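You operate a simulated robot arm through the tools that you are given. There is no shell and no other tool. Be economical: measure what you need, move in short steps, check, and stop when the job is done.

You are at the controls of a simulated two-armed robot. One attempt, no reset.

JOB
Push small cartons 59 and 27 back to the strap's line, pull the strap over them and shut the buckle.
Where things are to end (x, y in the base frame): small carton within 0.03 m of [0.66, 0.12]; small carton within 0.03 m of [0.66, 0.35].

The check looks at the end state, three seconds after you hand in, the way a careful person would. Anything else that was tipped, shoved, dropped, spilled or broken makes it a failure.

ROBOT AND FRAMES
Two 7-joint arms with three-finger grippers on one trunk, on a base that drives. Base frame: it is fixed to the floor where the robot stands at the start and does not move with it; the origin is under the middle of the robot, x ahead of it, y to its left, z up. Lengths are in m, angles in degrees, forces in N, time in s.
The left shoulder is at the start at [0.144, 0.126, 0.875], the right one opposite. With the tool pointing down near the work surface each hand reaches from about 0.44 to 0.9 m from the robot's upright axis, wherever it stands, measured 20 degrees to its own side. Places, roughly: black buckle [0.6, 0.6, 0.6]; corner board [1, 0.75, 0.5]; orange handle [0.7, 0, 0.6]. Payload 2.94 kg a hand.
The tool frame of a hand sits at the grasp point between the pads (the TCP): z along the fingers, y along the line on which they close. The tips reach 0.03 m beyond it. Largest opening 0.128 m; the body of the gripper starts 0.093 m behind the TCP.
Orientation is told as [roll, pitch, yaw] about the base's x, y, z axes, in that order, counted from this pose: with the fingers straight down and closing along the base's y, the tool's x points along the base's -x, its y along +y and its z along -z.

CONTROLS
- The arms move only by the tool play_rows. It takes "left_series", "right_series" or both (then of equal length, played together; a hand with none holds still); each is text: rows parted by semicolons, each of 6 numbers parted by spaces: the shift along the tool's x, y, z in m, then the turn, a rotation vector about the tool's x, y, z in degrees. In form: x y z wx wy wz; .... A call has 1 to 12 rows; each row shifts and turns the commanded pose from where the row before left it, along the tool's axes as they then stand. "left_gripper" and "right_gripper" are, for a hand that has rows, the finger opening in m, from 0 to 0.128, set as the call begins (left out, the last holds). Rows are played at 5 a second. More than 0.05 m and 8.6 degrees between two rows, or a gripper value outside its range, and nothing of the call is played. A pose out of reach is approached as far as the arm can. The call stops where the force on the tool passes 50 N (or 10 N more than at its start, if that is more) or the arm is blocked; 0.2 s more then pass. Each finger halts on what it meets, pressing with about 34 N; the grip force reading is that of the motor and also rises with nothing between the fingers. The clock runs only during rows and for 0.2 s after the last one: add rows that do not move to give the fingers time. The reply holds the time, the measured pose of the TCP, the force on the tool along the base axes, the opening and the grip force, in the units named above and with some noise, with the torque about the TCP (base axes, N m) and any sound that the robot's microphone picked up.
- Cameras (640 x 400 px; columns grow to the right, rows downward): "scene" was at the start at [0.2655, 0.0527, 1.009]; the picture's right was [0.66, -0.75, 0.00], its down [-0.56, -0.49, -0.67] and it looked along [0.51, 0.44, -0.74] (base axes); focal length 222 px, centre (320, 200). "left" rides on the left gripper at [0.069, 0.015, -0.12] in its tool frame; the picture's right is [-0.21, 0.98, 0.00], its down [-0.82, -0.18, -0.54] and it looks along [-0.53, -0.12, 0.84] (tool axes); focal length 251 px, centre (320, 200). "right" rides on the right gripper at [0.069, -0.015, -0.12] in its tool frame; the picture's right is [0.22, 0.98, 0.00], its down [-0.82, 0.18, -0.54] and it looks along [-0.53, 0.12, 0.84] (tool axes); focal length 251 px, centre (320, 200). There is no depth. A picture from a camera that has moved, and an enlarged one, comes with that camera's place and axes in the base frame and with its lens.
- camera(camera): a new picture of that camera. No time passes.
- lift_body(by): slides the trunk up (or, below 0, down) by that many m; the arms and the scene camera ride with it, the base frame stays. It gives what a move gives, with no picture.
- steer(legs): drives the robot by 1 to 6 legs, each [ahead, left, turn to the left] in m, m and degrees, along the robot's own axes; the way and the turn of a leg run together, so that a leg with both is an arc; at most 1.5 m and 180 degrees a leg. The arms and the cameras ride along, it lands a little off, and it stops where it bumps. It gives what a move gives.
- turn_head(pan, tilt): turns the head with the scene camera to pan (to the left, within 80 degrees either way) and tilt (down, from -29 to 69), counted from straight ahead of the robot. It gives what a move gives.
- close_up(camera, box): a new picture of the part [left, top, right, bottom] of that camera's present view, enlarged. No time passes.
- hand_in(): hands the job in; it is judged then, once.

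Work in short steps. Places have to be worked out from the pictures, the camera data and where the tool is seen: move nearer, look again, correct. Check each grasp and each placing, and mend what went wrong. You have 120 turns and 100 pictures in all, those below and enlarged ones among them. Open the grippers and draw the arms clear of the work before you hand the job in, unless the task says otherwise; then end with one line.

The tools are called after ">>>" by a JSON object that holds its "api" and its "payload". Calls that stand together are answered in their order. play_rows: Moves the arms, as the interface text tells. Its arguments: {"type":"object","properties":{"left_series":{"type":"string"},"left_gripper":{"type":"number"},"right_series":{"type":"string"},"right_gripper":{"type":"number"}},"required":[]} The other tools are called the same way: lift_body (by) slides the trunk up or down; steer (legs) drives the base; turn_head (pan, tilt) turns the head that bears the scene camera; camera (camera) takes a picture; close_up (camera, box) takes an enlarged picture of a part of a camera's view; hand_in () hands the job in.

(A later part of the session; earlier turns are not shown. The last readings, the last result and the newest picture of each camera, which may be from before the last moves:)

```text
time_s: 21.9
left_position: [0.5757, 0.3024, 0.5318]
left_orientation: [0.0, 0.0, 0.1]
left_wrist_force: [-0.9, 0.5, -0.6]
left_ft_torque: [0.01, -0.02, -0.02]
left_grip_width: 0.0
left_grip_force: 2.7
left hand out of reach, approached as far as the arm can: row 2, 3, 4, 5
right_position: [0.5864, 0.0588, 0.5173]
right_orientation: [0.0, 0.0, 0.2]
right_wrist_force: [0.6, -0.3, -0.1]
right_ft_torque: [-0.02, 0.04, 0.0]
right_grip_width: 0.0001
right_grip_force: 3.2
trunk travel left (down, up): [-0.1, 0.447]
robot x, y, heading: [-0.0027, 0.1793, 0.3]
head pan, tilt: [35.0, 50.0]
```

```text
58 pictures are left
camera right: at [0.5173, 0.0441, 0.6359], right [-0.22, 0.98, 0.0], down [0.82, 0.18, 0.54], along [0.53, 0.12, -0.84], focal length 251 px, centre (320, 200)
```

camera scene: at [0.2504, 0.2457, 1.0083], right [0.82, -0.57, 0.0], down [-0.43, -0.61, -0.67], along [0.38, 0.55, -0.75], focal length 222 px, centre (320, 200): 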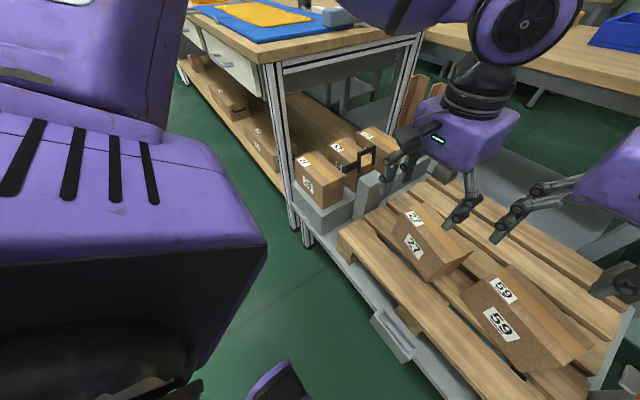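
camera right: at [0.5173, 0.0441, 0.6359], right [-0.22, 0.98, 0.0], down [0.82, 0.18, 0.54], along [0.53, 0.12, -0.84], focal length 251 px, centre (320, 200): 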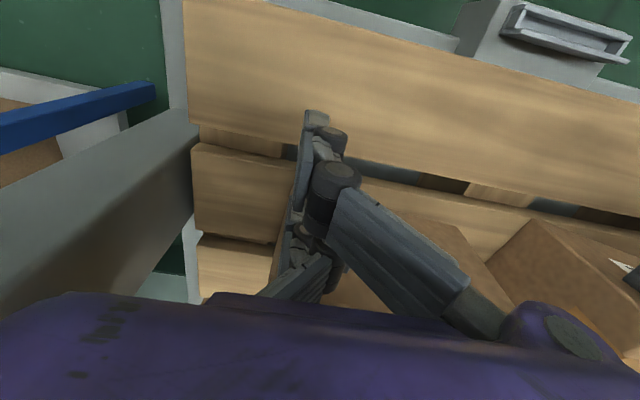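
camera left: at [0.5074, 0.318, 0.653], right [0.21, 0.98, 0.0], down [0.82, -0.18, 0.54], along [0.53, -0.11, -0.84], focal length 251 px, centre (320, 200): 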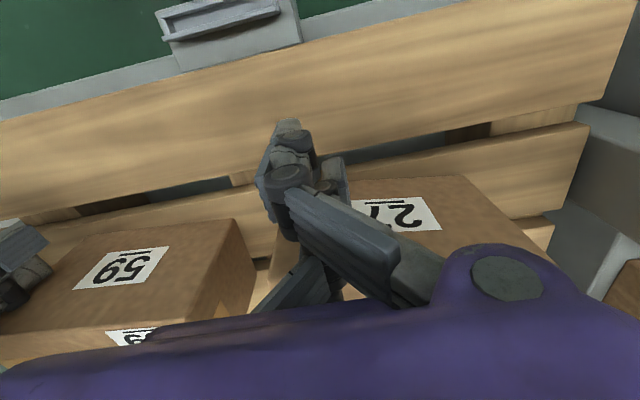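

Carton 59 now looks square to the boards. The left hand hit its inner reach limit; I withdraw both and shift the base right a little to finish carton 27.

>>> {"api": "play_rows", "payload": {"right_series": "0.03 0 0 0 0 0;0.03 0 0 0 0 0;0 0 -0.045 0 0 0;0 0 -0.045 0 0 0;0 0 -0.045 0 0 0;0 0 -0.045 0 0 0;0 0 -0.03 0 0 0", "left_series": "0.03 0 0 0 0 0;0.03 0 0 0 0 0;0 0 -0.045 0 0 0;0 0 -0.045 0 0 0;0 0 -0.045 0 0 0;0 0 -0.045 0 0 0;0 0 -0.03 0 0 0"}}

>>> {"api": "steer", "payload": {"legs": [[0, -0.12, 0]]}}

>>> {"api": "camera", "payload": {"camera": "left"}}

>>> {"api": "camera", "payload": {"camera": "right"}}

```text
time_s: 23.5
left_position: [0.5158, 0.3024, 0.74]
left_orientation: [0.1, 0.2, 0.0]
left_wrist_force: [-0.6, -0.4, -0.5]
left_ft_torque: [-0.03, 0.01, 0.02]
left_grip_width: 0.0
left_grip_force: 2.6
right_position: [0.5261, 0.0591, 0.7291]
right_orientation: [-0.1, 0.1, 0.2]
right_wrist_force: [0.3, 0.4, 0.5]
right_ft_torque: [0.05, -0.02, -0.04]
right_grip_width: 0.0001
right_grip_force: 2.9
trunk travel left (down, up): [-0.1, 0.447]
robot x, y, heading: [-0.0031, 0.1811, -0.0]
head pan, tilt: [35.0, 50.0]
```

```text
time_s: 25.2
left_position: [0.5159, 0.1825, 0.7403]
left_orientation: [0.0, 0.1, 0.0]
left_wrist_force: [-0.2, 0.0, -0.6]
left_ft_torque: [0.02, -0.02, 0.0]
left_grip_width: 0.0
left_grip_force: 3.1
right_position: [0.5273, -0.0605, 0.7296]
right_orientation: [0.0, 0.0, 0.1]
right_wrist_force: [0.2, 0.3, 0.0]
right_ft_torque: [0.03, -0.01, -0.02]
right_grip_width: 0.0
right_grip_force: 2.9
trunk travel left (down, up): [-0.1, 0.447]
robot x, y, heading: [-0.0036, 0.0572, -0.1]
head pan, tilt: [35.0, 50.0]
```

```text
57 pictures are left
camera left: at [0.4487, 0.1975, 0.861], right [0.21, 0.98, 0.0], down [0.82, -0.18, 0.54], along [0.53, -0.12, -0.84], focal length 251 px, centre (320, 200)
```

left: 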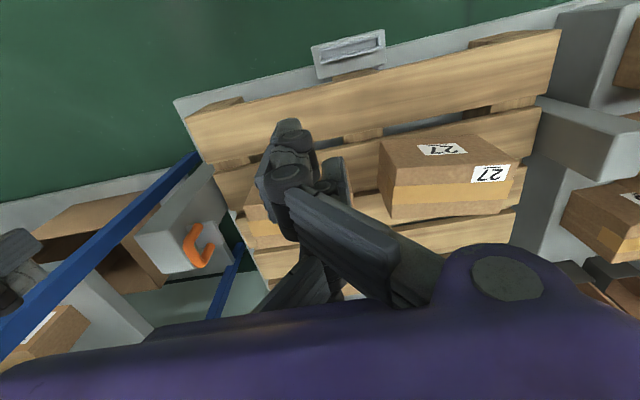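

```text
56 pictures are left
camera right: at [0.4578, -0.076, 0.8488], right [-0.22, 0.98, 0.0], down [0.82, 0.18, 0.54], along [0.53, 0.12, -0.84], focal length 251 px, centre (320, 200)
```

right: 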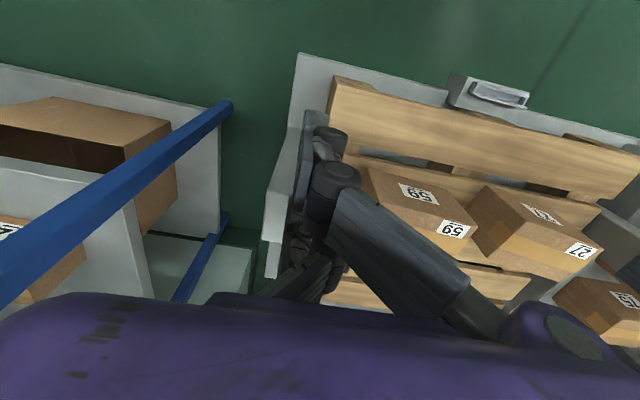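

>>> {"api": "close_up", "payload": {"camera": "left", "box": [360, 110, 560, 235]}}

>>> {"api": "close_up", "payload": {"camera": "right", "box": [330, 140, 620, 310]}}

```text
3.20 times, centred on (460, 172) of left
camera zoom: at [0.4487, 0.1975, 0.861], right [0.21, 0.98, 0.0], down [0.82, -0.18, 0.54], along [0.53, -0.12, -0.84], focal length 805 px, centre (-128, 288)
```

zoom: 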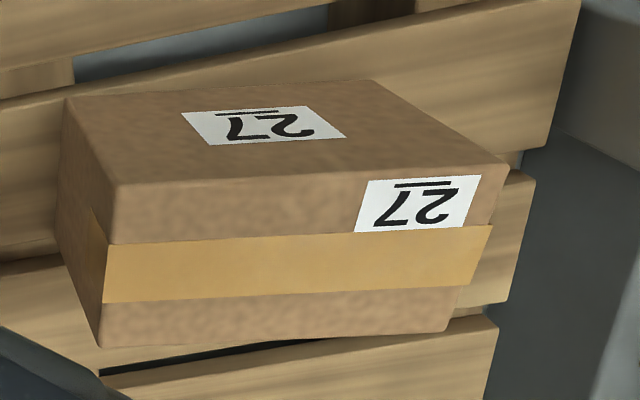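

```text
2.21 times, centred on (475, 225) of right
camera zoom: at [0.4578, -0.076, 0.8488], right [-0.22, 0.98, 0.0], down [0.82, 0.18, 0.54], along [0.53, 0.12, -0.84], focal length 555 px, centre (-22, 145)
```

zoom: 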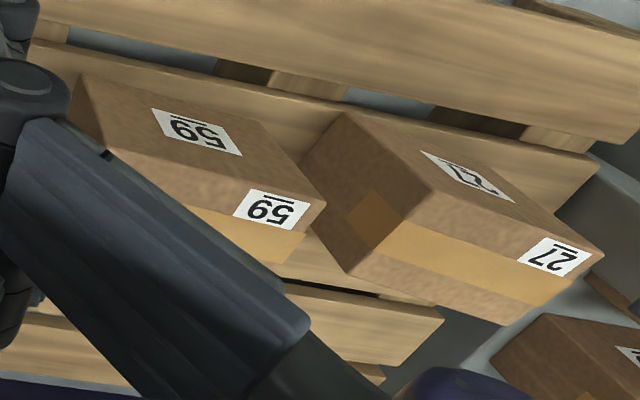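

Now 59 ≈(0.67, 0.123) nearly square, 27 ≈(0.665, 0.343) turned ~8°. I'll centre both precisely by gripping them across x: drive back left, then yaw the hands 90° up high.

>>> {"api": "steer", "payload": {"legs": [[0, 0.12, 0]]}}

>>> {"api": "play_rows", "payload": {"left_series": "0 0 0 0 0 8.2;0 0 0 0 0 8.2;0 0 0 0 0 8.2;0 0 0 0 0 8.2;0 0 0 0 0 8.2;0 0 0 0 0 8.2;0 0 0 0 0 8.2;0 0 0 0 0 8.2;0 0 0 0 0 8.2;0 0 0 0 0 8.2;0 0 0 0 0 8", "right_series": "0 0 0 0 0 -8.2;0 0 0 0 0 -8.2;0 0 0 0 0 -8.2;0 0 0 0 0 -8.2;0 0 0 0 0 -8.2;0 0 0 0 0 -8.2;0 0 0 0 0 -8.2;0 0 0 0 0 -8.2;0 0 0 0 0 -8.2;0 0 0 0 0 -8.2;0 0 0 0 0 -8", "left_gripper": 0.128, "right_gripper": 0.128}}

>>> {"api": "camera", "payload": {"camera": "scene"}}

```text
time_s: 26.9
left_position: [0.5171, 0.3059, 0.7403]
left_orientation: [0.0, 0.1, -0.1]
left_wrist_force: [0.1, 0.1, -0.8]
left_ft_torque: [-0.02, 0.02, -0.02]
left_grip_width: 0.0001
left_grip_force: 2.9
right_position: [0.5274, 0.0616, 0.7294]
right_orientation: [0.0, 0.1, 0.1]
right_wrist_force: [-0.1, 0.5, 0.2]
right_ft_torque: [-0.03, 0.0, 0.04]
right_grip_width: 0.0
right_grip_force: 3.0
trunk travel left (down, up): [-0.1, 0.447]
robot x, y, heading: [0.0009, 0.1821, -0.2]
head pan, tilt: [35.0, 50.0]
```

```text
time_s: 29.3
left_position: [0.5179, 0.3037, 0.7395]
left_orientation: [0.0, 0.1, -90.2]
left_wrist_force: [0.3, -0.9, 0.0]
left_ft_torque: [0.04, -0.01, -0.03]
left_grip_width: 0.1282
left_grip_force: 0.1
right_position: [0.5267, 0.0599, 0.7286]
right_orientation: [0.0, 0.0, 90.2]
right_wrist_force: [-0.3, -0.1, 0.3]
right_ft_torque: [0.0, 0.0, 0.01]
right_grip_width: 0.1277
right_grip_force: 0.1
trunk travel left (down, up): [-0.1, 0.447]
robot x, y, heading: [0.0026, 0.1833, -0.1]
head pan, tilt: [35.0, 50.0]
```

```text
53 pictures are left
camera scene: at [0.2519, 0.2484, 1.0083], right [0.81, -0.58, 0.0], down [-0.44, -0.6, -0.67], along [0.39, 0.54, -0.75], focal length 222 px, centre (320, 200)
```

scene: 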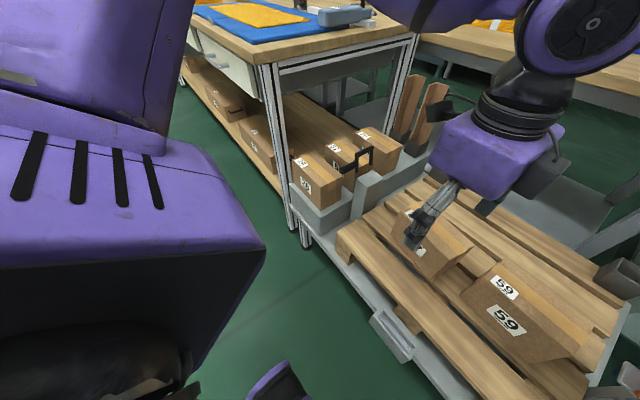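

Rotation is fine. Move the hands above the carton centres and look.

>>> {"api": "play_rows", "payload": {"left_series": "0.01 0.036 0 0 0 0;0.01 0.036 0 0 0 0;0.01 0.036 0 0 0 0;0.01 0.036 0 0 0 0;0 0 0 0 0 0", "right_series": "-0.015 -0.035 0 0 0 0;-0.015 -0.035 0 0 0 0;-0.015 -0.035 0 0 0 0;-0.015 -0.033 0 0 0 0;0 0 0 0 0 0"}}

>>> {"api": "camera", "payload": {"camera": "left"}}

>>> {"api": "camera", "payload": {"camera": "right"}}

```text
time_s: 30.5
left_position: [0.658, 0.3452, 0.7397]
left_orientation: [-0.1, 0.1, -90.0]
left_wrist_force: [0.1, -0.2, 0.5]
left_ft_torque: [0.01, 0.02, 0.01]
left_grip_width: 0.1281
left_grip_force: 0.1
right_position: [0.6641, 0.1208, 0.7316]
right_orientation: [-0.2, 0.0, 90.2]
right_wrist_force: [-0.3, 0.3, 1.0]
right_ft_torque: [0.01, -0.03, 0.01]
right_grip_width: 0.1281
right_grip_force: 0.1
trunk travel left (down, up): [-0.1, 0.447]
robot x, y, heading: [0.0052, 0.1858, 0.0]
head pan, tilt: [35.0, 50.0]
```

```text
52 pictures are left
camera left: at [0.6745, 0.4142, 0.8608], right [0.98, -0.21, 0.0], down [-0.18, -0.82, 0.54], along [-0.12, -0.53, -0.84], focal length 251 px, centre (320, 200)
```

left: 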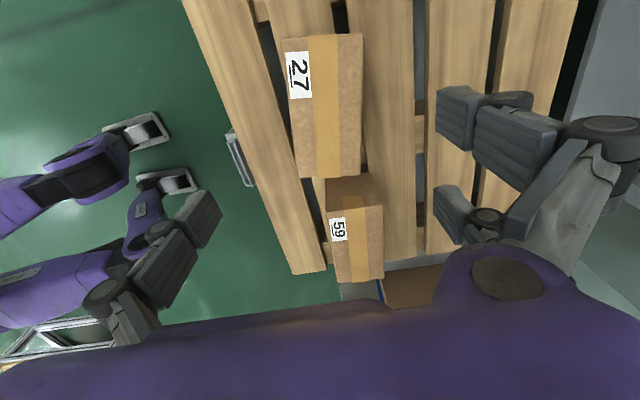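

```text
51 pictures are left
camera right: at [0.6805, 0.0521, 0.8501], right [-0.98, -0.22, 0.0], down [-0.18, 0.82, 0.54], along [-0.12, 0.53, -0.84], focal length 251 px, centre (320, 200)
```

right: 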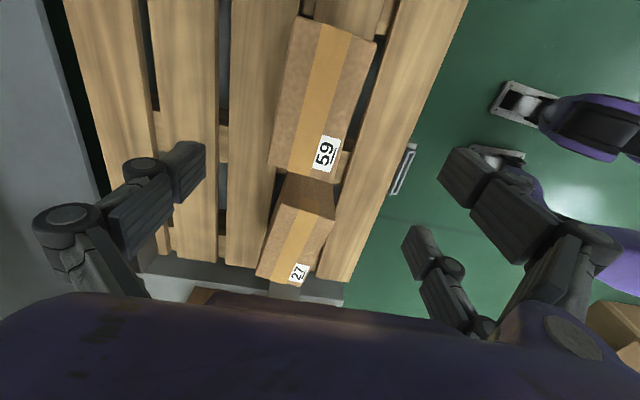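

27 ≈(0.666, 0.335) at 9°, 59 ≈(0.673, 0.126) at 4°. Centre the hands over them and come down to just above the tops.

>>> {"api": "play_rows", "payload": {"left_series": "-0.008 0.008 0.03 0 0 0;0 0 0.035 0 0 0;0 0 0.035 0 0 0;0 0 0.035 0 0 0", "right_series": "0 -0.008 0.03 0 0 0;0 0 0.035 0 0 0;0 0 0.035 0 0 0;0 0 0.03 0 0 0"}}

>>> {"api": "camera", "payload": {"camera": "left"}}

>>> {"api": "camera", "payload": {"camera": "right"}}

```text
time_s: 31.5
left_position: [0.6688, 0.3416, 0.6052]
left_orientation: [0.0, 0.0, -89.9]
left_wrist_force: [0.8, 0.8, 0.0]
left_ft_torque: [0.0, 0.02, -0.02]
left_grip_width: 0.1283
left_grip_force: 0.1
right_position: [0.6744, 0.1216, 0.6012]
right_orientation: [0.0, 0.0, 90.0]
right_wrist_force: [0.1, 0.0, 0.1]
right_ft_torque: [0.0, 0.04, -0.01]
right_grip_width: 0.1278
right_grip_force: 0.1
trunk travel left (down, up): [-0.1, 0.447]
robot x, y, heading: [-0.0028, 0.1865, 0.1]
head pan, tilt: [35.0, 50.0]
```

```text
50 pictures are left
camera left: at [0.6842, 0.4119, 0.7265], right [0.98, -0.21, 0.0], down [-0.18, -0.82, 0.54], along [-0.12, -0.53, -0.84], focal length 251 px, centre (320, 200)
```

left: 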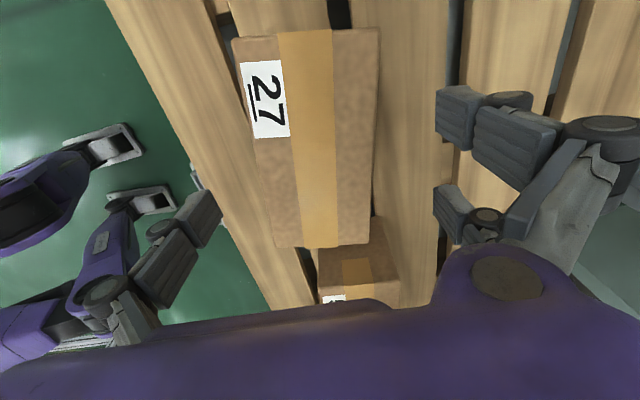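

```text
49 pictures are left
camera right: at [0.6895, 0.0529, 0.7209], right [-0.98, -0.22, 0.0], down [-0.18, 0.82, 0.54], along [-0.12, 0.53, -0.84], focal length 251 px, centre (320, 200)
```

right: 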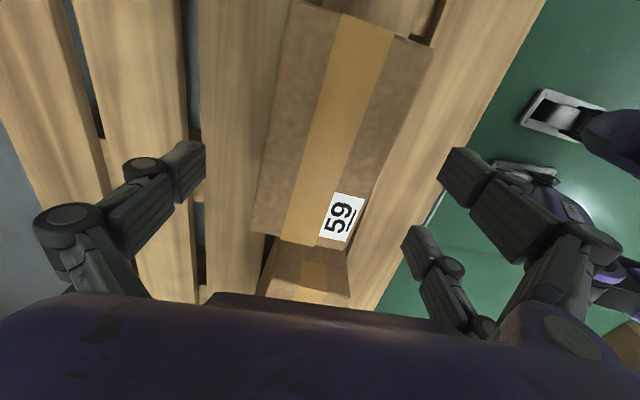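

Well centred. I match the cartons' yaw (8° and 4°), and lower to z≈0.53.

>>> {"api": "play_rows", "payload": {"left_series": "0 0 0 0 0 8;0 0 0.025 0 0 0;0 0 0.025 0 0 0;0 0 0.025 0 0 0", "right_series": "0 0 0 0 0 4;0 0 0.025 0 0 0;0 0 0.025 0 0 0;0 0 0.021 0 0 0"}}

>>> {"api": "play_rows", "payload": {"left_series": "0 0 0 0 0 0;0 0 0 0 0 0;0 0 0 0 0 0;0 0 0 0 0 0;0 0 0 0 0 0", "right_series": "0 0 0 0 0 0;0 0 0 0 0 0;0 0 0 0 0 0;0 0 0 0 0 0;0 0 0 0 0 0", "left_gripper": 0.075, "right_gripper": 0.075}}

```text
time_s: 32.5
left_position: [0.6705, 0.3598, 0.5605]
left_orientation: [0.0, 0.0, -97.9]
left_wrist_force: [0.8, 0.1, 0.4]
left_ft_torque: [0.04, -0.01, 0.02]
left_grip_width: 0.1278
left_grip_force: 0.3
left hand out of reach, approached as far as the arm can: row 2, 3, 4
right_position: [0.6719, 0.1215, 0.5287]
right_orientation: [-0.2, 0.0, 86.1]
right_wrist_force: [0.3, 0.7, 0.3]
right_ft_torque: [0.01, -0.02, -0.01]
right_grip_width: 0.1276
right_grip_force: 0.0
trunk travel left (down, up): [-0.1, 0.447]
robot x, y, heading: [0.0014, 0.186, -0.0]
head pan, tilt: [35.0, 50.0]
```

```text
time_s: 33.7
left_position: [0.6701, 0.3621, 0.5604]
left_orientation: [0.0, 0.0, -98.0]
left_wrist_force: [-3.5, 1.3, 5.1]
left_ft_torque: [-0.05, 0.63, -0.17]
left_grip_width: 0.0849
left_grip_force: 33.6
right_position: [0.6713, 0.1224, 0.5284]
right_orientation: [0.0, 0.0, 86.2]
right_wrist_force: [0.6, 0.2, -0.2]
right_ft_torque: [0.09, -0.14, -0.02]
right_grip_width: 0.0847
right_grip_force: 33.9
trunk travel left (down, up): [-0.1, 0.447]
robot x, y, heading: [-0.0042, 0.1833, -0.2]
head pan, tilt: [35.0, 50.0]
```

Both gripped at 0.085 m width. Turn them square and slide 59 by −0.011 in x; check the left's response.

>>> {"api": "play_rows", "payload": {"left_series": "0.004 -0.003 0 0 0 -4;0.004 -0.003 0 0 0 -4;0 0 0 0 0 0", "right_series": "0 0 0 0 0 -2;0 0 0 0 0 -2;0 0.011 0 0 0 0"}}

```text
time_s: 34.5
left_position: [0.6664, 0.3682, 0.5605]
left_orientation: [0.1, 0.1, -89.9]
left_wrist_force: [3.4, -0.6, 3.2]
left_ft_torque: [-0.09, 0.1, -0.01]
left_grip_width: 0.085
left_grip_force: 33.7
right_position: [0.662, 0.1224, 0.529]
right_orientation: [-0.1, 0.0, 90.1]
right_wrist_force: [3.2, -1.6, 4.5]
right_ft_torque: [-0.4, 0.12, 0.3]
right_grip_width: 0.0846
right_grip_force: 34.3
trunk travel left (down, up): [-0.1, 0.447]
robot x, y, heading: [-0.0018, 0.1846, 0.0]
head pan, tilt: [35.0, 50.0]
```

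Commands track from the true pose. Small final shift for 27 (x −0.006, y +0.009), then release both.

>>> {"api": "play_rows", "payload": {"left_series": "0.005 -0.003 0 0 0 0;0.004 -0.003 0 0 0 0;0 0 0 0 0 0"}}

>>> {"api": "play_rows", "payload": {"left_series": "0 0 0 0 0 0;0 0 0 0 0 0;0 0 0 0 0 0;0 0 -0.04 0 0 0;0 0 -0.04 0 0 0;0 0 -0.04 0 0 0;0 0 -0.04 0 0 0;0 0 -0.04 0 0 0", "right_series": "0 0 0 0 0 0;0 0 0 0 0 0;0 0 0 0 0 0;0 0 -0.045 0 0 0;0 0 -0.045 0 0 0;0 0 -0.045 0 0 0;0 0 -0.045 0 0 0;0 0 -0.03 0 0 0", "left_gripper": 0.128, "right_gripper": 0.128}}

>>> {"api": "camera", "payload": {"camera": "left"}}

>>> {"api": "camera", "payload": {"camera": "right"}}

```text
time_s: 35.3
left_position: [0.6589, 0.3774, 0.5599]
left_orientation: [-0.1, 0.0, -89.9]
left_wrist_force: [0.2, 0.5, 0.1]
left_ft_torque: [-0.07, -0.05, 0.02]
left_grip_width: 0.0849
left_grip_force: 33.9
right_position: [0.6625, 0.1219, 0.5288]
right_orientation: [-0.1, 0.1, 90.0]
right_wrist_force: [4.3, -1.5, 9.6]
right_ft_torque: [0.01, 0.26, 0.06]
right_grip_width: 0.0847
right_grip_force: 34.2
trunk travel left (down, up): [-0.1, 0.447]
robot x, y, heading: [0.0012, 0.1819, -0.3]
head pan, tilt: [35.0, 50.0]
```

```text
time_s: 37.1
left_position: [0.6591, 0.3792, 0.7601]
left_orientation: [-0.1, 0.0, -89.9]
left_wrist_force: [0.4, 0.2, 0.2]
left_ft_torque: [0.02, -0.02, 0.0]
left_grip_width: 0.1278
left_grip_force: 0.0
right_position: [0.6585, 0.1209, 0.743]
right_orientation: [-0.1, 0.0, 90.1]
right_wrist_force: [-0.2, 0.2, 0.5]
right_ft_torque: [-0.01, -0.03, 0.0]
right_grip_width: 0.1282
right_grip_force: 0.1
trunk travel left (down, up): [-0.1, 0.447]
robot x, y, heading: [-0.0019, 0.1867, -0.1]
head pan, tilt: [35.0, 50.0]
```

```text
48 pictures are left
camera left: at [0.6747, 0.4484, 0.8812], right [0.98, -0.21, 0.0], down [-0.18, -0.82, 0.54], along [-0.12, -0.53, -0.84], focal length 251 px, centre (320, 200)
```

left: 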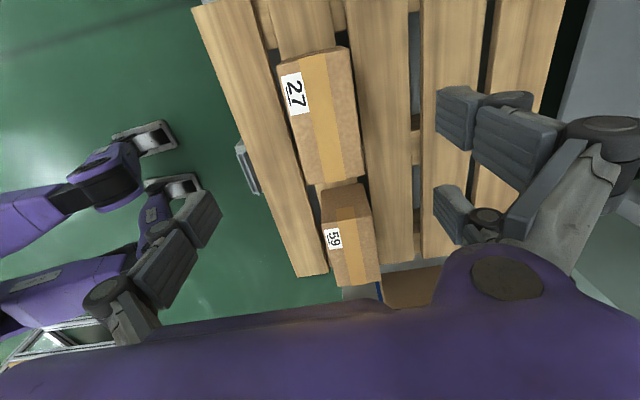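

```text
47 pictures are left
camera right: at [0.6722, 0.0528, 0.8628], right [-0.98, -0.22, 0.0], down [-0.18, 0.82, 0.54], along [-0.12, 0.53, -0.84], focal length 251 px, centre (320, 200)
```

right: 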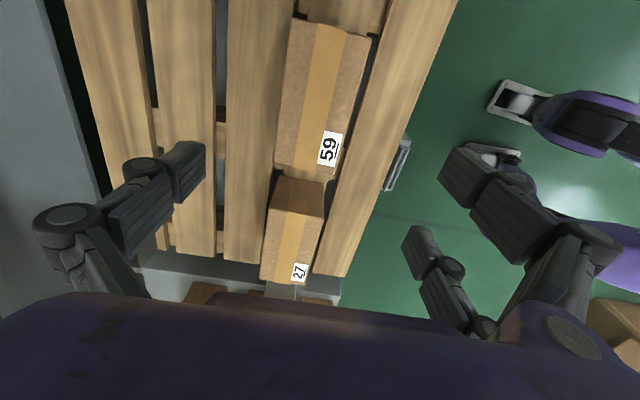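

Cartons read (0.665, 0.125) and (0.66, 0.353), square. Now for the strap: shift the base 0.1 m left, turn the hands back to yaw 0 and put the right hand over the orange handle.

>>> {"api": "steer", "payload": {"legs": [[0, 0.1, 0]]}}

>>> {"api": "play_rows", "payload": {"left_series": "0 -0.02 0 0 0 -8.2;0 -0.02 0 0 0 -8.2;0 -0.02 0 0 0 -8.2;0 0 0 0 0 -8.2;0 0 0 0 0 -8.2;0 0 0 0 0 -8.2;0 0 0 0 0 -8.2;0 0 0 0 0 -8.2;0 0 0 0 0 -8.2;0 0 0 0 0 -8.2;0 0 0 0 0 -8", "right_series": "0.02 0 0 0 0 8.2;0.02 0 0 0 0 8.2;0.02 0 0 0 0 8.2;0.02 0 0 0 0 8.2;0 0 0 0 0 8.2;0 0 0 0 0 8.2;0 0 0 0 0 8.2;0 0 0 0 0 8.2;0 0 0 0 0 8.2;0 0 0 0 0 8.2;0 0 0 0 0 8"}}

>>> {"api": "camera", "payload": {"camera": "right"}}

>>> {"api": "camera", "payload": {"camera": "scene"}}

```text
time_s: 38.7
left_position: [0.6593, 0.4808, 0.7595]
left_orientation: [0.0, 0.0, -90.0]
left_wrist_force: [-0.5, 0.4, -0.6]
left_ft_torque: [-0.02, 0.0, 0.02]
left_grip_width: 0.1281
left_grip_force: 0.1
right_position: [0.6576, 0.2251, 0.7426]
right_orientation: [0.0, 0.0, 89.9]
right_wrist_force: [0.8, -0.7, -0.2]
right_ft_torque: [-0.01, 0.01, 0.01]
right_grip_width: 0.1281
right_grip_force: 0.0
trunk travel left (down, up): [-0.1, 0.447]
robot x, y, heading: [-0.0002, 0.2864, -0.2]
head pan, tilt: [35.0, 50.0]
```

```text
time_s: 41.1
left_position: [0.6006, 0.4726, 0.7598]
left_orientation: [-0.1, 0.1, 0.1]
left_wrist_force: [0.1, 0.6, 0.0]
left_ft_torque: [-0.02, 0.02, -0.02]
left_grip_width: 0.1281
left_grip_force: 0.1
right_position: [0.6412, 0.1471, 0.7426]
right_orientation: [0.0, 0.0, 0.0]
right_wrist_force: [-0.2, 0.4, 0.7]
right_ft_torque: [0.01, 0.03, -0.01]
right_grip_width: 0.128
right_grip_force: 0.1
trunk travel left (down, up): [-0.1, 0.447]
robot x, y, heading: [0.002, 0.2883, 0.2]
head pan, tilt: [35.0, 50.0]
```

```text
46 pictures are left
camera right: at [0.5715, 0.1322, 0.8624], right [-0.21, 0.98, 0.0], down [0.82, 0.18, 0.54], along [0.53, 0.11, -0.84], focal length 251 px, centre (320, 200)
```

right: 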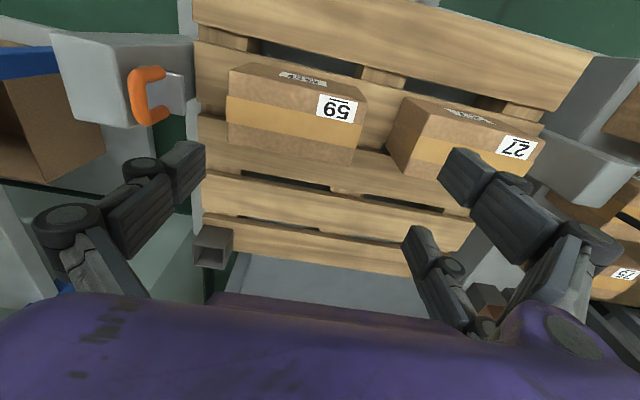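

```text
45 pictures are left
camera scene: at [0.2501, 0.3515, 1.007], right [0.82, -0.57, 0.0], down [-0.43, -0.62, -0.65], along [0.37, 0.54, -0.76], focal length 222 px, centre (320, 200)
```

scene: 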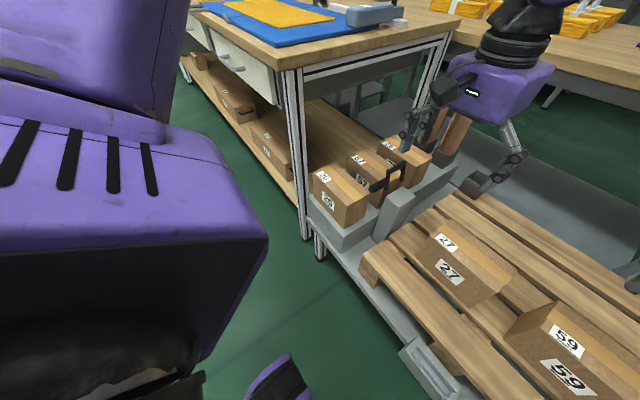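

Move the right hand over the handle with a moderate opening and look.

>>> {"api": "play_rows", "payload": {"right_series": "-0.004 -0.038 0 0 0 0;-0.004 -0.038 0 0 0 0;-0.004 -0.038 0 0 0 0;-0.004 -0.038 0.01 0 0 0;0 0 0.03 0 0 0", "right_gripper": 0.06}}

>>> {"api": "camera", "payload": {"camera": "right"}}

>>> {"api": "close_up", "payload": {"camera": "right", "box": [200, 60, 440, 260]}}

```text
time_s: 42.3
left_position: [0.6001, 0.4735, 0.7595]
left_orientation: [-0.1, 0.1, 0.0]
left_wrist_force: [1.3, 0.2, 0.6]
left_ft_torque: [-0.03, 0.04, 0.0]
left_grip_width: 0.1279
left_grip_force: 0.1
right_position: [0.6572, -0.0054, 0.7016]
right_orientation: [0.0, 0.0, 0.0]
right_wrist_force: [-0.4, -0.5, 0.0]
right_ft_torque: [-0.03, 0.04, 0.05]
right_grip_width: 0.0601
right_grip_force: 0.0
trunk travel left (down, up): [-0.1, 0.447]
robot x, y, heading: [-0.0013, 0.288, -0.1]
head pan, tilt: [35.0, 50.0]
```

```text
44 pictures are left
camera right: at [0.5876, -0.0205, 0.8206], right [-0.22, 0.98, 0.0], down [0.82, 0.18, 0.54], along [0.53, 0.12, -0.84], focal length 251 px, centre (320, 200)
```

right: 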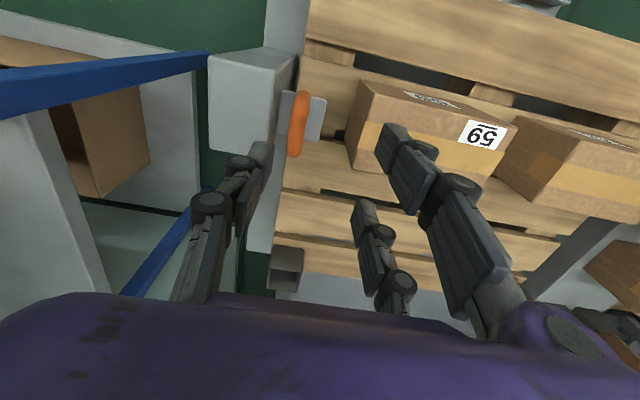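

```text
2.00 times, centred on (320, 160) of right
camera zoom: at [0.5876, -0.0205, 0.8206], right [-0.22, 0.98, 0.0], down [0.82, 0.18, 0.54], along [0.53, 0.12, -0.84], focal length 503 px, centre (320, 280)
```

zoom: 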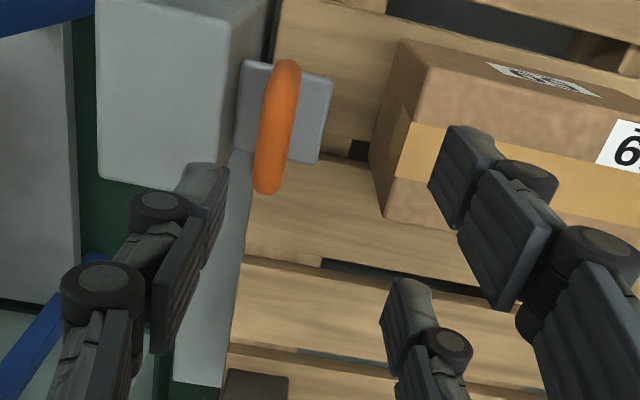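

Bar measured: centre (0.654, −0.0246), z≈0.604, aligned with x; the single finger will go in the gap to the post. Lower to z≈0.622.

>>> {"api": "play_rows", "payload": {"right_series": "0.003 0 0.03 0 0 0;0 0 0.03 0 0 0;0 0 0.02 0 0 0"}}

>>> {"api": "close_up", "payload": {"camera": "right", "box": [200, 100, 440, 300]}}

```text
time_s: 43.1
left_position: [0.6007, 0.4724, 0.7592]
left_orientation: [0.1, 0.1, -0.1]
left_wrist_force: [0.5, -0.9, 0.9]
left_ft_torque: [-0.01, -0.02, -0.02]
left_grip_width: 0.128
left_grip_force: 0.0
right_position: [0.6535, -0.0038, 0.619]
right_orientation: [-0.1, -0.1, 0.0]
right_wrist_force: [0.1, -0.2, 0.2]
right_ft_torque: [0.02, -0.02, 0.01]
right_grip_width: 0.0601
right_grip_force: 0.0
trunk travel left (down, up): [-0.1, 0.447]
robot x, y, heading: [0.0001, 0.2854, 0.2]
head pan, tilt: [35.0, 50.0]
```

```text
2.00 times, centred on (320, 200) of right
camera zoom: at [0.5846, -0.0192, 0.7384], right [-0.21, 0.98, 0.0], down [0.82, 0.18, 0.54], along [0.53, 0.12, -0.84], focal length 503 px, centre (320, 200)
```

zoom: 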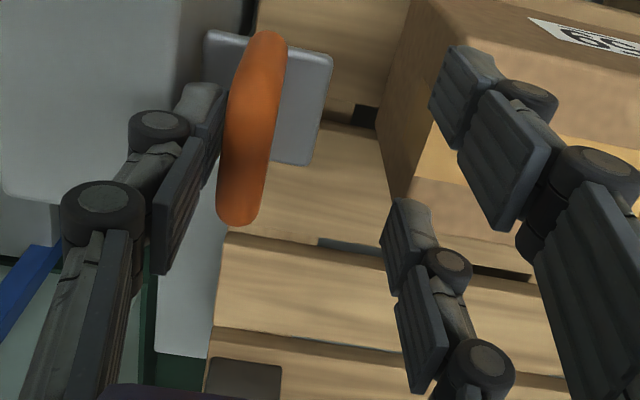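

Clear around the bar; go 7 mm deeper and close.

>>> {"api": "play_rows", "payload": {"right_series": "0 0 0.007 0 0 0"}}

>>> {"api": "play_rows", "payload": {"right_series": "0 -0.004 0 0 0 0;0 -0.004 0 0 0 0;0 0 0 0 0 0;0 0 0 0 0 0", "right_gripper": 0}}

>>> {"api": "close_up", "payload": {"camera": "right", "box": [200, 100, 440, 300]}}

```text
time_s: 43.5
left_position: [0.6015, 0.4723, 0.7594]
left_orientation: [0.0, 0.0, -0.1]
left_wrist_force: [-0.1, 1.0, 0.2]
left_ft_torque: [0.0, -0.02, -0.03]
left_grip_width: 0.128
left_grip_force: 0.2
right_position: [0.6543, -0.0043, 0.6145]
right_orientation: [-0.1, 0.0, 0.0]
right_wrist_force: [-0.2, 0.2, 0.1]
right_ft_torque: [0.01, -0.04, -0.01]
right_grip_width: 0.06
right_grip_force: 0.0
trunk travel left (down, up): [-0.1, 0.447]
robot x, y, heading: [0.0024, 0.2889, 0.3]
head pan, tilt: [35.0, 50.0]
```

```text
time_s: 44.5
left_position: [0.601, 0.4733, 0.7587]
left_orientation: [0.0, 0.0, 0.0]
left_wrist_force: [0.0, -0.5, -0.6]
left_ft_torque: [0.02, -0.02, 0.02]
left_grip_width: 0.128
left_grip_force: 0.1
right_position: [0.6542, -0.0115, 0.6148]
right_orientation: [0.1, 0.0, 0.0]
right_wrist_force: [-0.1, 1.1, -4.1]
right_ft_torque: [0.97, 0.1, 0.05]
right_grip_width: 0.0131
right_grip_force: 39.8
trunk travel left (down, up): [-0.1, 0.447]
robot x, y, heading: [-0.0003, 0.2869, 0.0]
head pan, tilt: [35.0, 50.0]
```

```text
2.00 times, centred on (320, 200) of right
camera zoom: at [0.585, -0.0273, 0.7334], right [-0.22, 0.98, 0.0], down [0.82, 0.18, 0.54], along [0.53, 0.12, -0.84], focal length 503 px, centre (320, 200)
```

zoom: 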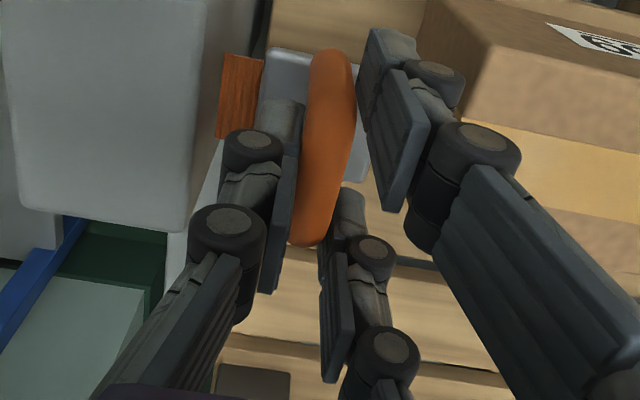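

Bar gripped (0.013 m); the orange strap shows behind it. Lift 3 cm and pull along +y over the cartons, moving the left hand out of the way.

>>> {"api": "play_rows", "payload": {"right_series": "0 0.005 -0.03 0 0 0;0 0.03 0 0 0 0;0 0.03 0 0 0 0;0 0.03 0 0 0 0;0 0.03 0 0 0 0", "left_series": "0.028 0.028 0 0 0 0;0.028 0.028 0 0 0 0;0.028 0.028 0 0 0 0;0.028 0.028 0 0 0 0;0.028 0.028 0 0 0 0"}}

>>> {"api": "camera", "payload": {"camera": "right"}}

```text
time_s: 45.7
left_position: [0.4623, 0.6131, 0.7594]
left_orientation: [-0.1, 0.0, 0.0]
left_wrist_force: [0.9, 0.7, 0.4]
left_ft_torque: [0.03, -0.01, 0.01]
left_grip_width: 0.128
left_grip_force: 0.1
right_position: [0.6547, 0.1124, 0.6482]
right_orientation: [-0.1, -0.1, 0.0]
right_wrist_force: [0.0, 0.1, -0.7]
right_ft_torque: [0.01, -0.02, -0.01]
right_grip_width: 0.0
right_grip_force: 3.0
trunk travel left (down, up): [-0.1, 0.447]
robot x, y, heading: [-0.0029, 0.2877, 0.0]
head pan, tilt: [35.0, 50.0]
```

```text
40 pictures are left
camera right: at [0.5844, 0.0972, 0.7672], right [-0.21, 0.98, 0.0], down [0.82, 0.18, 0.54], along [0.53, 0.12, -0.84], focal length 251 px, centre (320, 200)
```

right: 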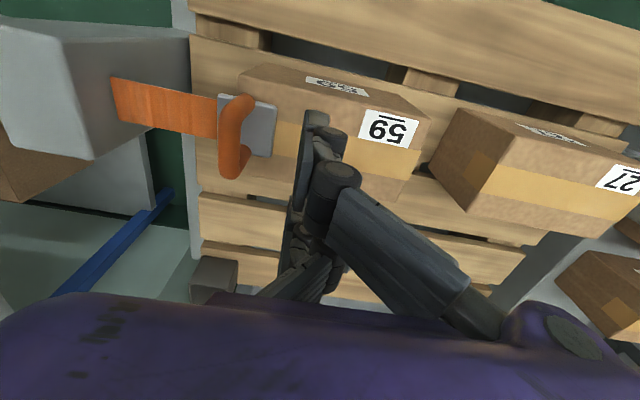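

It slipped out upward; the handle stayed partly pulled out. I rise, open, go back above it and measure again.

>>> {"api": "play_rows", "payload": {"right_series": "0 0 -0.04 0 0 0;0 -0.02 -0.03 0 0 0;0 -0.02 0 0 0 0", "right_gripper": 0.06}}

>>> {"api": "close_up", "payload": {"camera": "right", "box": [160, 50, 440, 225]}}

>>> {"api": "turn_head", "payload": {"pan": -5, "tilt": 45}}

>>> {"api": "camera", "payload": {"camera": "scene"}}

```text
time_s: 46.5
left_position: [0.4612, 0.611, 0.7601]
left_orientation: [-0.1, 0.0, 0.1]
left_wrist_force: [-0.5, 0.6, 0.3]
left_ft_torque: [0.01, 0.03, 0.02]
left_grip_width: 0.128
left_grip_force: 0.2
right_position: [0.654, 0.0702, 0.7143]
right_orientation: [0.1, 0.0, 0.0]
right_wrist_force: [-0.1, -0.2, -0.3]
right_ft_torque: [0.02, 0.0, -0.03]
right_grip_width: 0.06
right_grip_force: 0.0
trunk travel left (down, up): [-0.1, 0.447]
robot x, y, heading: [0.0006, 0.2887, -0.0]
head pan, tilt: [35.0, 50.0]
```

```text
2.29 times, centred on (300, 138) of right
camera zoom: at [0.5842, 0.0556, 0.8341], right [-0.22, 0.98, 0.0], down [0.82, 0.18, 0.54], along [0.53, 0.12, -0.84], focal length 575 px, centre (366, 343)
```

zoom: 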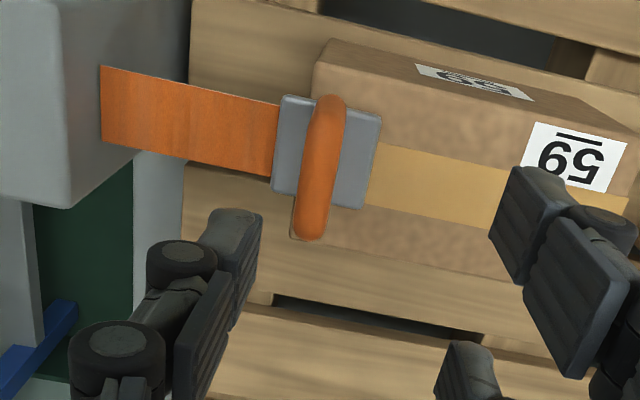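

```text
time_s: 47.6
left_position: [0.4612, 0.6131, 0.7611]
left_orientation: [0.0, 0.0, 0.1]
left_wrist_force: [-0.5, -0.5, 0.0]
left_ft_torque: [0.02, 0.05, 0.01]
left_grip_width: 0.1278
left_grip_force: 0.0
right_position: [0.6536, 0.0708, 0.7143]
right_orientation: [-0.1, -0.1, -0.1]
right_wrist_force: [-0.2, 0.0, -1.1]
right_ft_torque: [0.01, -0.03, 0.0]
right_grip_width: 0.06
right_grip_force: 0.1
trunk travel left (down, up): [-0.1, 0.447]
robot x, y, heading: [0.0019, 0.29, 0.1]
head pan, tilt: [-5.0, 45.0]
```

```text
38 pictures are left
camera scene: at [0.2869, 0.2805, 1.0127], right [-0.09, -1.0, 0.0], down [-0.7, 0.06, -0.71], along [0.7, -0.06, -0.71], focal length 222 px, centre (320, 200)
```

scene: 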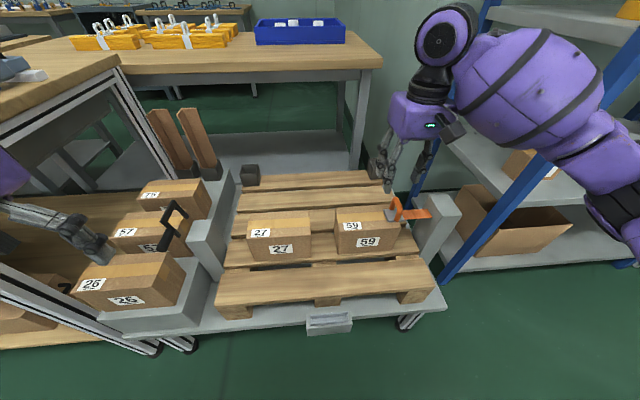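

Excellent frontal view. Enlarge the handle and the buckle.

>>> {"api": "close_up", "payload": {"camera": "scene", "box": [370, 180, 466, 240]}}

>>> {"api": "close_up", "payload": {"camera": "scene", "box": [130, 170, 258, 260]}}

```text
6.67 times, centred on (418, 210) of scene
camera zoom: at [0.2869, 0.2805, 1.0127], right [-0.09, -1.0, 0.0], down [-0.7, 0.06, -0.71], along [0.7, -0.06, -0.71], focal length 1481 px, centre (-333, 133)
```

zoom: 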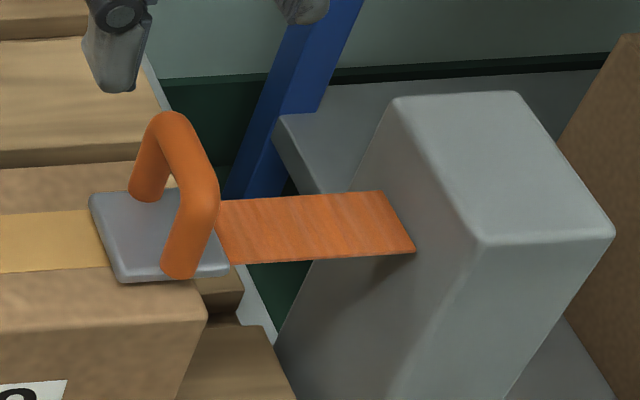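

```text
4.44 times, centred on (194, 215) of scene
camera zoom: at [0.2869, 0.2805, 1.0127], right [-0.09, -1.0, 0.0], down [-0.7, 0.06, -0.71], along [0.7, -0.06, -0.71], focal length 988 px, centre (880, 133)
```

zoom: 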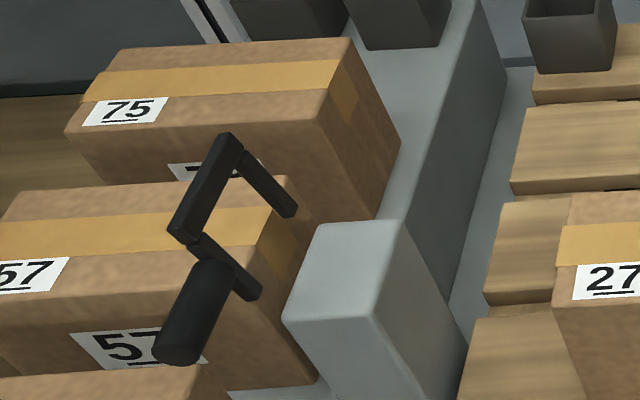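

Handle stands upright, bar at ≈(0.65, 0.054, 0.613), diameter 0.013; the grip was lost by lifting against the short strap. Re-grip deeper (z≈0.605) and pull without lifting.

>>> {"api": "play_rows", "payload": {"right_series": "0.002 -0.017 0 0 0 0;0 0 0.04 0 0 0;0 0 0.04 0 0 0;0 0 0.027 0 0 0"}}

>>> {"api": "close_up", "payload": {"camera": "scene", "box": [350, 150, 478, 230]}}

```text
time_s: 48.6
left_position: [0.4632, 0.6131, 0.7598]
left_orientation: [0.0, 0.2, 0.0]
left_wrist_force: [0.2, -0.4, -0.6]
left_ft_torque: [-0.01, 0.03, -0.01]
left_grip_width: 0.1278
left_grip_force: 0.1
right_position: [0.6525, 0.0552, 0.6074]
right_orientation: [0.1, -0.1, 0.0]
right_wrist_force: [0.0, 0.0, 0.7]
right_ft_torque: [0.0, 0.03, -0.02]
right_grip_width: 0.0598
right_grip_force: 0.1
trunk travel left (down, up): [-0.1, 0.447]
robot x, y, heading: [0.0019, 0.2887, 0.2]
head pan, tilt: [-5.0, 45.0]
```

```text
5.00 times, centred on (414, 190) of scene
camera zoom: at [0.2871, 0.2804, 1.0127], right [-0.09, -1.0, 0.0], down [-0.7, 0.06, -0.71], along [0.7, -0.06, -0.71], focal length 1111 px, centre (-150, 250)
```

zoom: 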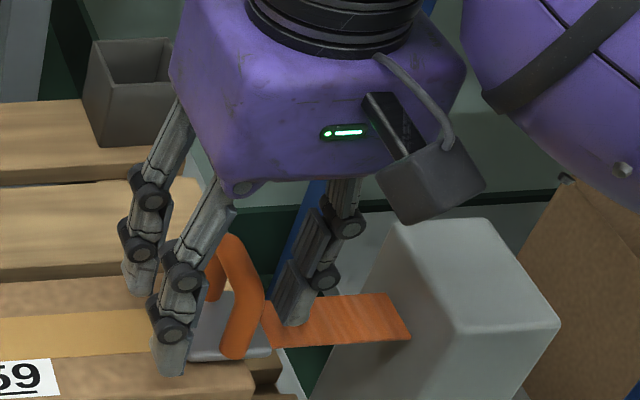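

Fingers straddle the bar well below its level. Close.

>>> {"api": "play_rows", "payload": {"right_series": "0 0 0 0 0 0;0 0 0 0 0 0;0 0 0 0 0 0;0 0 0 0 0 0", "right_gripper": 0}}

>>> {"api": "play_rows", "payload": {"right_series": "0 0.02 0 0 0 0;0 0.02 0 0 0 0;0 0.02 -0.003 0 0 0;0 0.02 -0.003 0 0 0"}}

>>> {"api": "close_up", "payload": {"camera": "scene", "box": [310, 140, 470, 240]}}

```text
time_s: 49.6
left_position: [0.4629, 0.6111, 0.7608]
left_orientation: [0.0, 0.1, 0.0]
left_wrist_force: [0.1, -1.0, -0.3]
left_ft_torque: [-0.01, 0.01, 0.03]
left_grip_width: 0.128
left_grip_force: 0.1
right_position: [0.6522, 0.0559, 0.6065]
right_orientation: [0.1, 0.1, 0.1]
right_wrist_force: [-1.5, 0.3, -7.6]
right_ft_torque: [1.25, -0.42, 0.58]
right_grip_width: 0.0126
right_grip_force: 38.9
trunk travel left (down, up): [-0.1, 0.447]
robot x, y, heading: [0.0022, 0.2911, -0.0]
head pan, tilt: [-5.0, 45.0]
```

```text
time_s: 50.6
left_position: [0.4639, 0.6115, 0.7587]
left_orientation: [0.1, 0.2, -0.1]
left_wrist_force: [0.4, 0.0, 1.3]
left_ft_torque: [-0.04, 0.01, 0.01]
left_grip_width: 0.1279
left_grip_force: 0.1
right_position: [0.6514, 0.1333, 0.6102]
right_orientation: [-0.2, 0.5, 0.1]
right_wrist_force: [1.4, 1.2, -34.9]
right_ft_torque: [0.88, 0.51, 1.16]
right_grip_width: 0.0132
right_grip_force: 40.1
trunk travel left (down, up): [-0.1, 0.447]
robot x, y, heading: [-0.0032, 0.2875, 0.3]
head pan, tilt: [-5.0, 45.0]
```

```text
4.00 times, centred on (390, 190) of scene
camera zoom: at [0.2893, 0.2804, 1.0118], right [-0.09, -1.0, 0.0], down [-0.71, 0.06, -0.71], along [0.7, -0.06, -0.71], focal length 889 px, centre (40, 240)
```

zoom: 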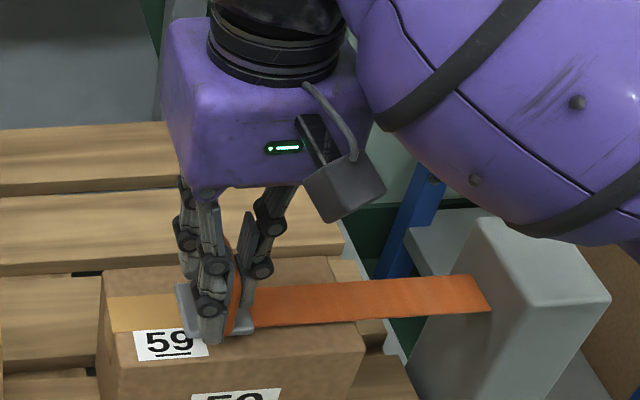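

The handle follows, but −35 N in z shows it runs on a fixed height: I undo the lift and pull level along y.

>>> {"api": "play_rows", "payload": {"right_series": "0 0 0.004 0 0 0;0 0 0.003 0 0 0;0 0.01 0 0 0 0"}}

```text
time_s: 51.4
left_position: [0.4605, 0.6137, 0.7604]
left_orientation: [0.1, -0.1, 0.0]
left_wrist_force: [0.8, -0.5, -0.9]
left_ft_torque: [0.02, 0.0, 0.02]
left_grip_width: 0.1279
left_grip_force: 0.0
right_position: [0.6514, 0.1461, 0.6115]
right_orientation: [0.2, -0.4, 0.2]
right_wrist_force: [-9.0, 1.9, 14.9]
right_ft_torque: [0.97, 1.13, 1.12]
right_grip_width: 0.0131
right_grip_force: 39.7
trunk travel left (down, up): [-0.1, 0.447]
robot x, y, heading: [0.0007, 0.2858, -0.2]
head pan, tilt: [-5.0, 45.0]
```

Small force now. Continue pulling level, in modest steps.

>>> {"api": "play_rows", "payload": {"right_series": "0 0.02 -0.002 0 0 0;0 0.02 0 0 0 0;0 0.02 0 0 0 0;0 0.02 0 0 0 0"}}

```text
time_s: 52.4
left_position: [0.4612, 0.6121, 0.7617]
left_orientation: [0.1, 0.0, -0.1]
left_wrist_force: [0.4, -0.2, -0.1]
left_ft_torque: [-0.01, -0.01, -0.04]
left_grip_width: 0.128
left_grip_force: 0.0
right_position: [0.6513, 0.2261, 0.6108]
right_orientation: [0.2, -0.3, 0.1]
right_wrist_force: [1.5, 2.6, 22.1]
right_ft_torque: [1.09, 0.88, 1.38]
right_grip_width: 0.013
right_grip_force: 39.6
trunk travel left (down, up): [-0.1, 0.447]
robot x, y, heading: [0.0005, 0.2912, 0.1]
head pan, tilt: [-5.0, 45.0]
```

>>> {"api": "play_rows", "payload": {"right_series": "0 0.005 -0.003 0 0 0;0 0 0 0 0 0"}}

>>> {"api": "close_up", "payload": {"camera": "scene", "box": [230, 140, 470, 290]}}

```text
time_s: 53.0
left_position: [0.4632, 0.6121, 0.7603]
left_orientation: [0.0, 0.0, -0.1]
left_wrist_force: [-0.4, 0.2, 0.0]
left_ft_torque: [-0.01, 0.0, 0.01]
left_grip_width: 0.1282
left_grip_force: 0.1
right_position: [0.6504, 0.2308, 0.6113]
right_orientation: [0.0, -0.1, 0.1]
right_wrist_force: [-5.1, 0.0, 4.9]
right_ft_torque: [1.09, -1.34, 1.07]
right_grip_width: 0.0133
right_grip_force: 39.3
trunk travel left (down, up): [-0.1, 0.447]
robot x, y, heading: [0.0016, 0.2855, 0.2]
head pan, tilt: [-5.0, 45.0]
```

```text
2.67 times, centred on (350, 215) of scene
camera zoom: at [0.2861, 0.2804, 1.0129], right [-0.09, -1.0, 0.0], down [-0.7, 0.06, -0.71], along [0.7, -0.06, -0.71], focal length 592 px, centre (240, 160)
```

zoom: 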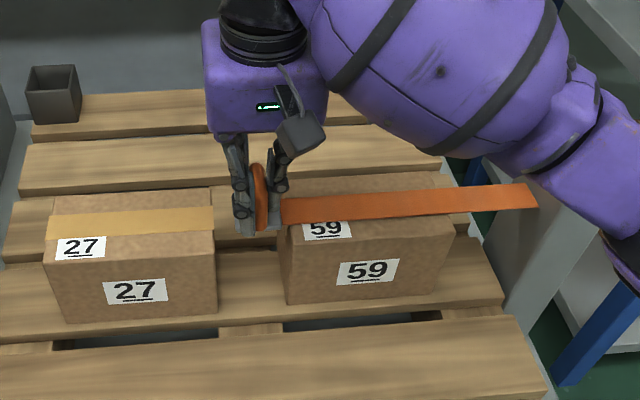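

Cartons undisturbed, strap runs over 59. Continue over carton 27.

>>> {"api": "play_rows", "payload": {"right_series": "0 0.025 0 0 0 0;0 0.025 0 0 0 0;0 0.025 0 0 0 0;0 0.025 0 0 0 0"}}

>>> {"api": "play_rows", "payload": {"right_series": "0 0.025 0 0 0 0;0 0.025 0 0 0 0;0 0.025 0 0 0 0;0 0.025 0 0 0 0"}}

>>> {"api": "turn_head", "payload": {"pan": 20, "tilt": 48}}

>>> {"api": "camera", "payload": {"camera": "scene"}}

```text
time_s: 54.0
left_position: [0.4605, 0.6118, 0.7605]
left_orientation: [0.0, 0.0, 0.0]
left_wrist_force: [-0.1, 0.2, 0.0]
left_ft_torque: [-0.03, -0.01, -0.01]
left_grip_width: 0.1281
left_grip_force: 0.1
right_position: [0.6512, 0.3317, 0.6116]
right_orientation: [0.1, 0.0, 0.3]
right_wrist_force: [-8.2, 1.3, 4.9]
right_ft_torque: [0.98, 1.19, 1.2]
right_grip_width: 0.0128
right_grip_force: 39.9
trunk travel left (down, up): [-0.1, 0.447]
robot x, y, heading: [-0.0018, 0.2858, -0.0]
head pan, tilt: [-5.0, 45.0]
```

```text
time_s: 55.0
left_position: [0.4624, 0.613, 0.7585]
left_orientation: [0.0, 0.2, 0.0]
left_wrist_force: [-0.3, -0.6, 0.3]
left_ft_torque: [-0.02, 0.02, 0.02]
left_grip_width: 0.128
left_grip_force: 0.0
right_position: [0.6516, 0.4291, 0.6111]
right_orientation: [0.0, 0.0, 0.0]
right_wrist_force: [1.7, 2.0, -6.8]
right_ft_torque: [0.98, 0.59, 1.31]
right_grip_width: 0.0128
right_grip_force: 39.6
trunk travel left (down, up): [-0.1, 0.447]
robot x, y, heading: [0.0025, 0.2887, 0.1]
head pan, tilt: [-5.0, 45.0]
```

```text
time_s: 55.9
left_position: [0.4637, 0.6122, 0.7588]
left_orientation: [0.0, 0.1, -0.1]
left_wrist_force: [0.0, -0.6, -0.1]
left_ft_torque: [0.0, -0.02, 0.01]
left_grip_width: 0.1282
left_grip_force: 0.1
right_position: [0.6515, 0.4259, 0.6117]
right_orientation: [0.0, 0.0, -0.1]
right_wrist_force: [6.1, 1.4, -7.4]
right_ft_torque: [1.03, -0.44, 1.18]
right_grip_width: 0.0129
right_grip_force: 39.5
trunk travel left (down, up): [-0.1, 0.447]
robot x, y, heading: [-0.0011, 0.2891, -0.0]
head pan, tilt: [20.0, 48.0]
```

```text
32 pictures are left
camera scene: at [0.2809, 0.3145, 1.0083], right [0.34, -0.94, 0.0], down [-0.7, -0.25, -0.67], along [0.63, 0.23, -0.74], focal length 222 px, centre (320, 200)
```

scene: 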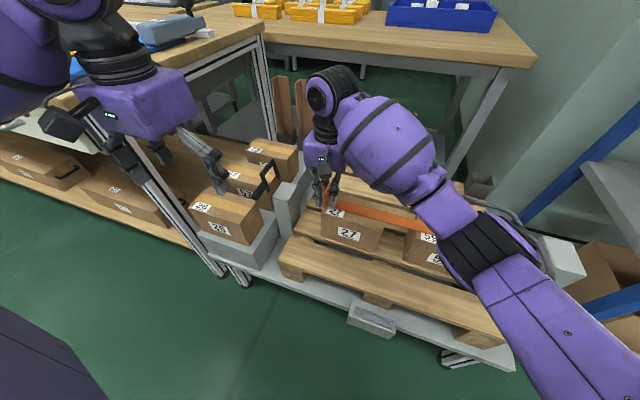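

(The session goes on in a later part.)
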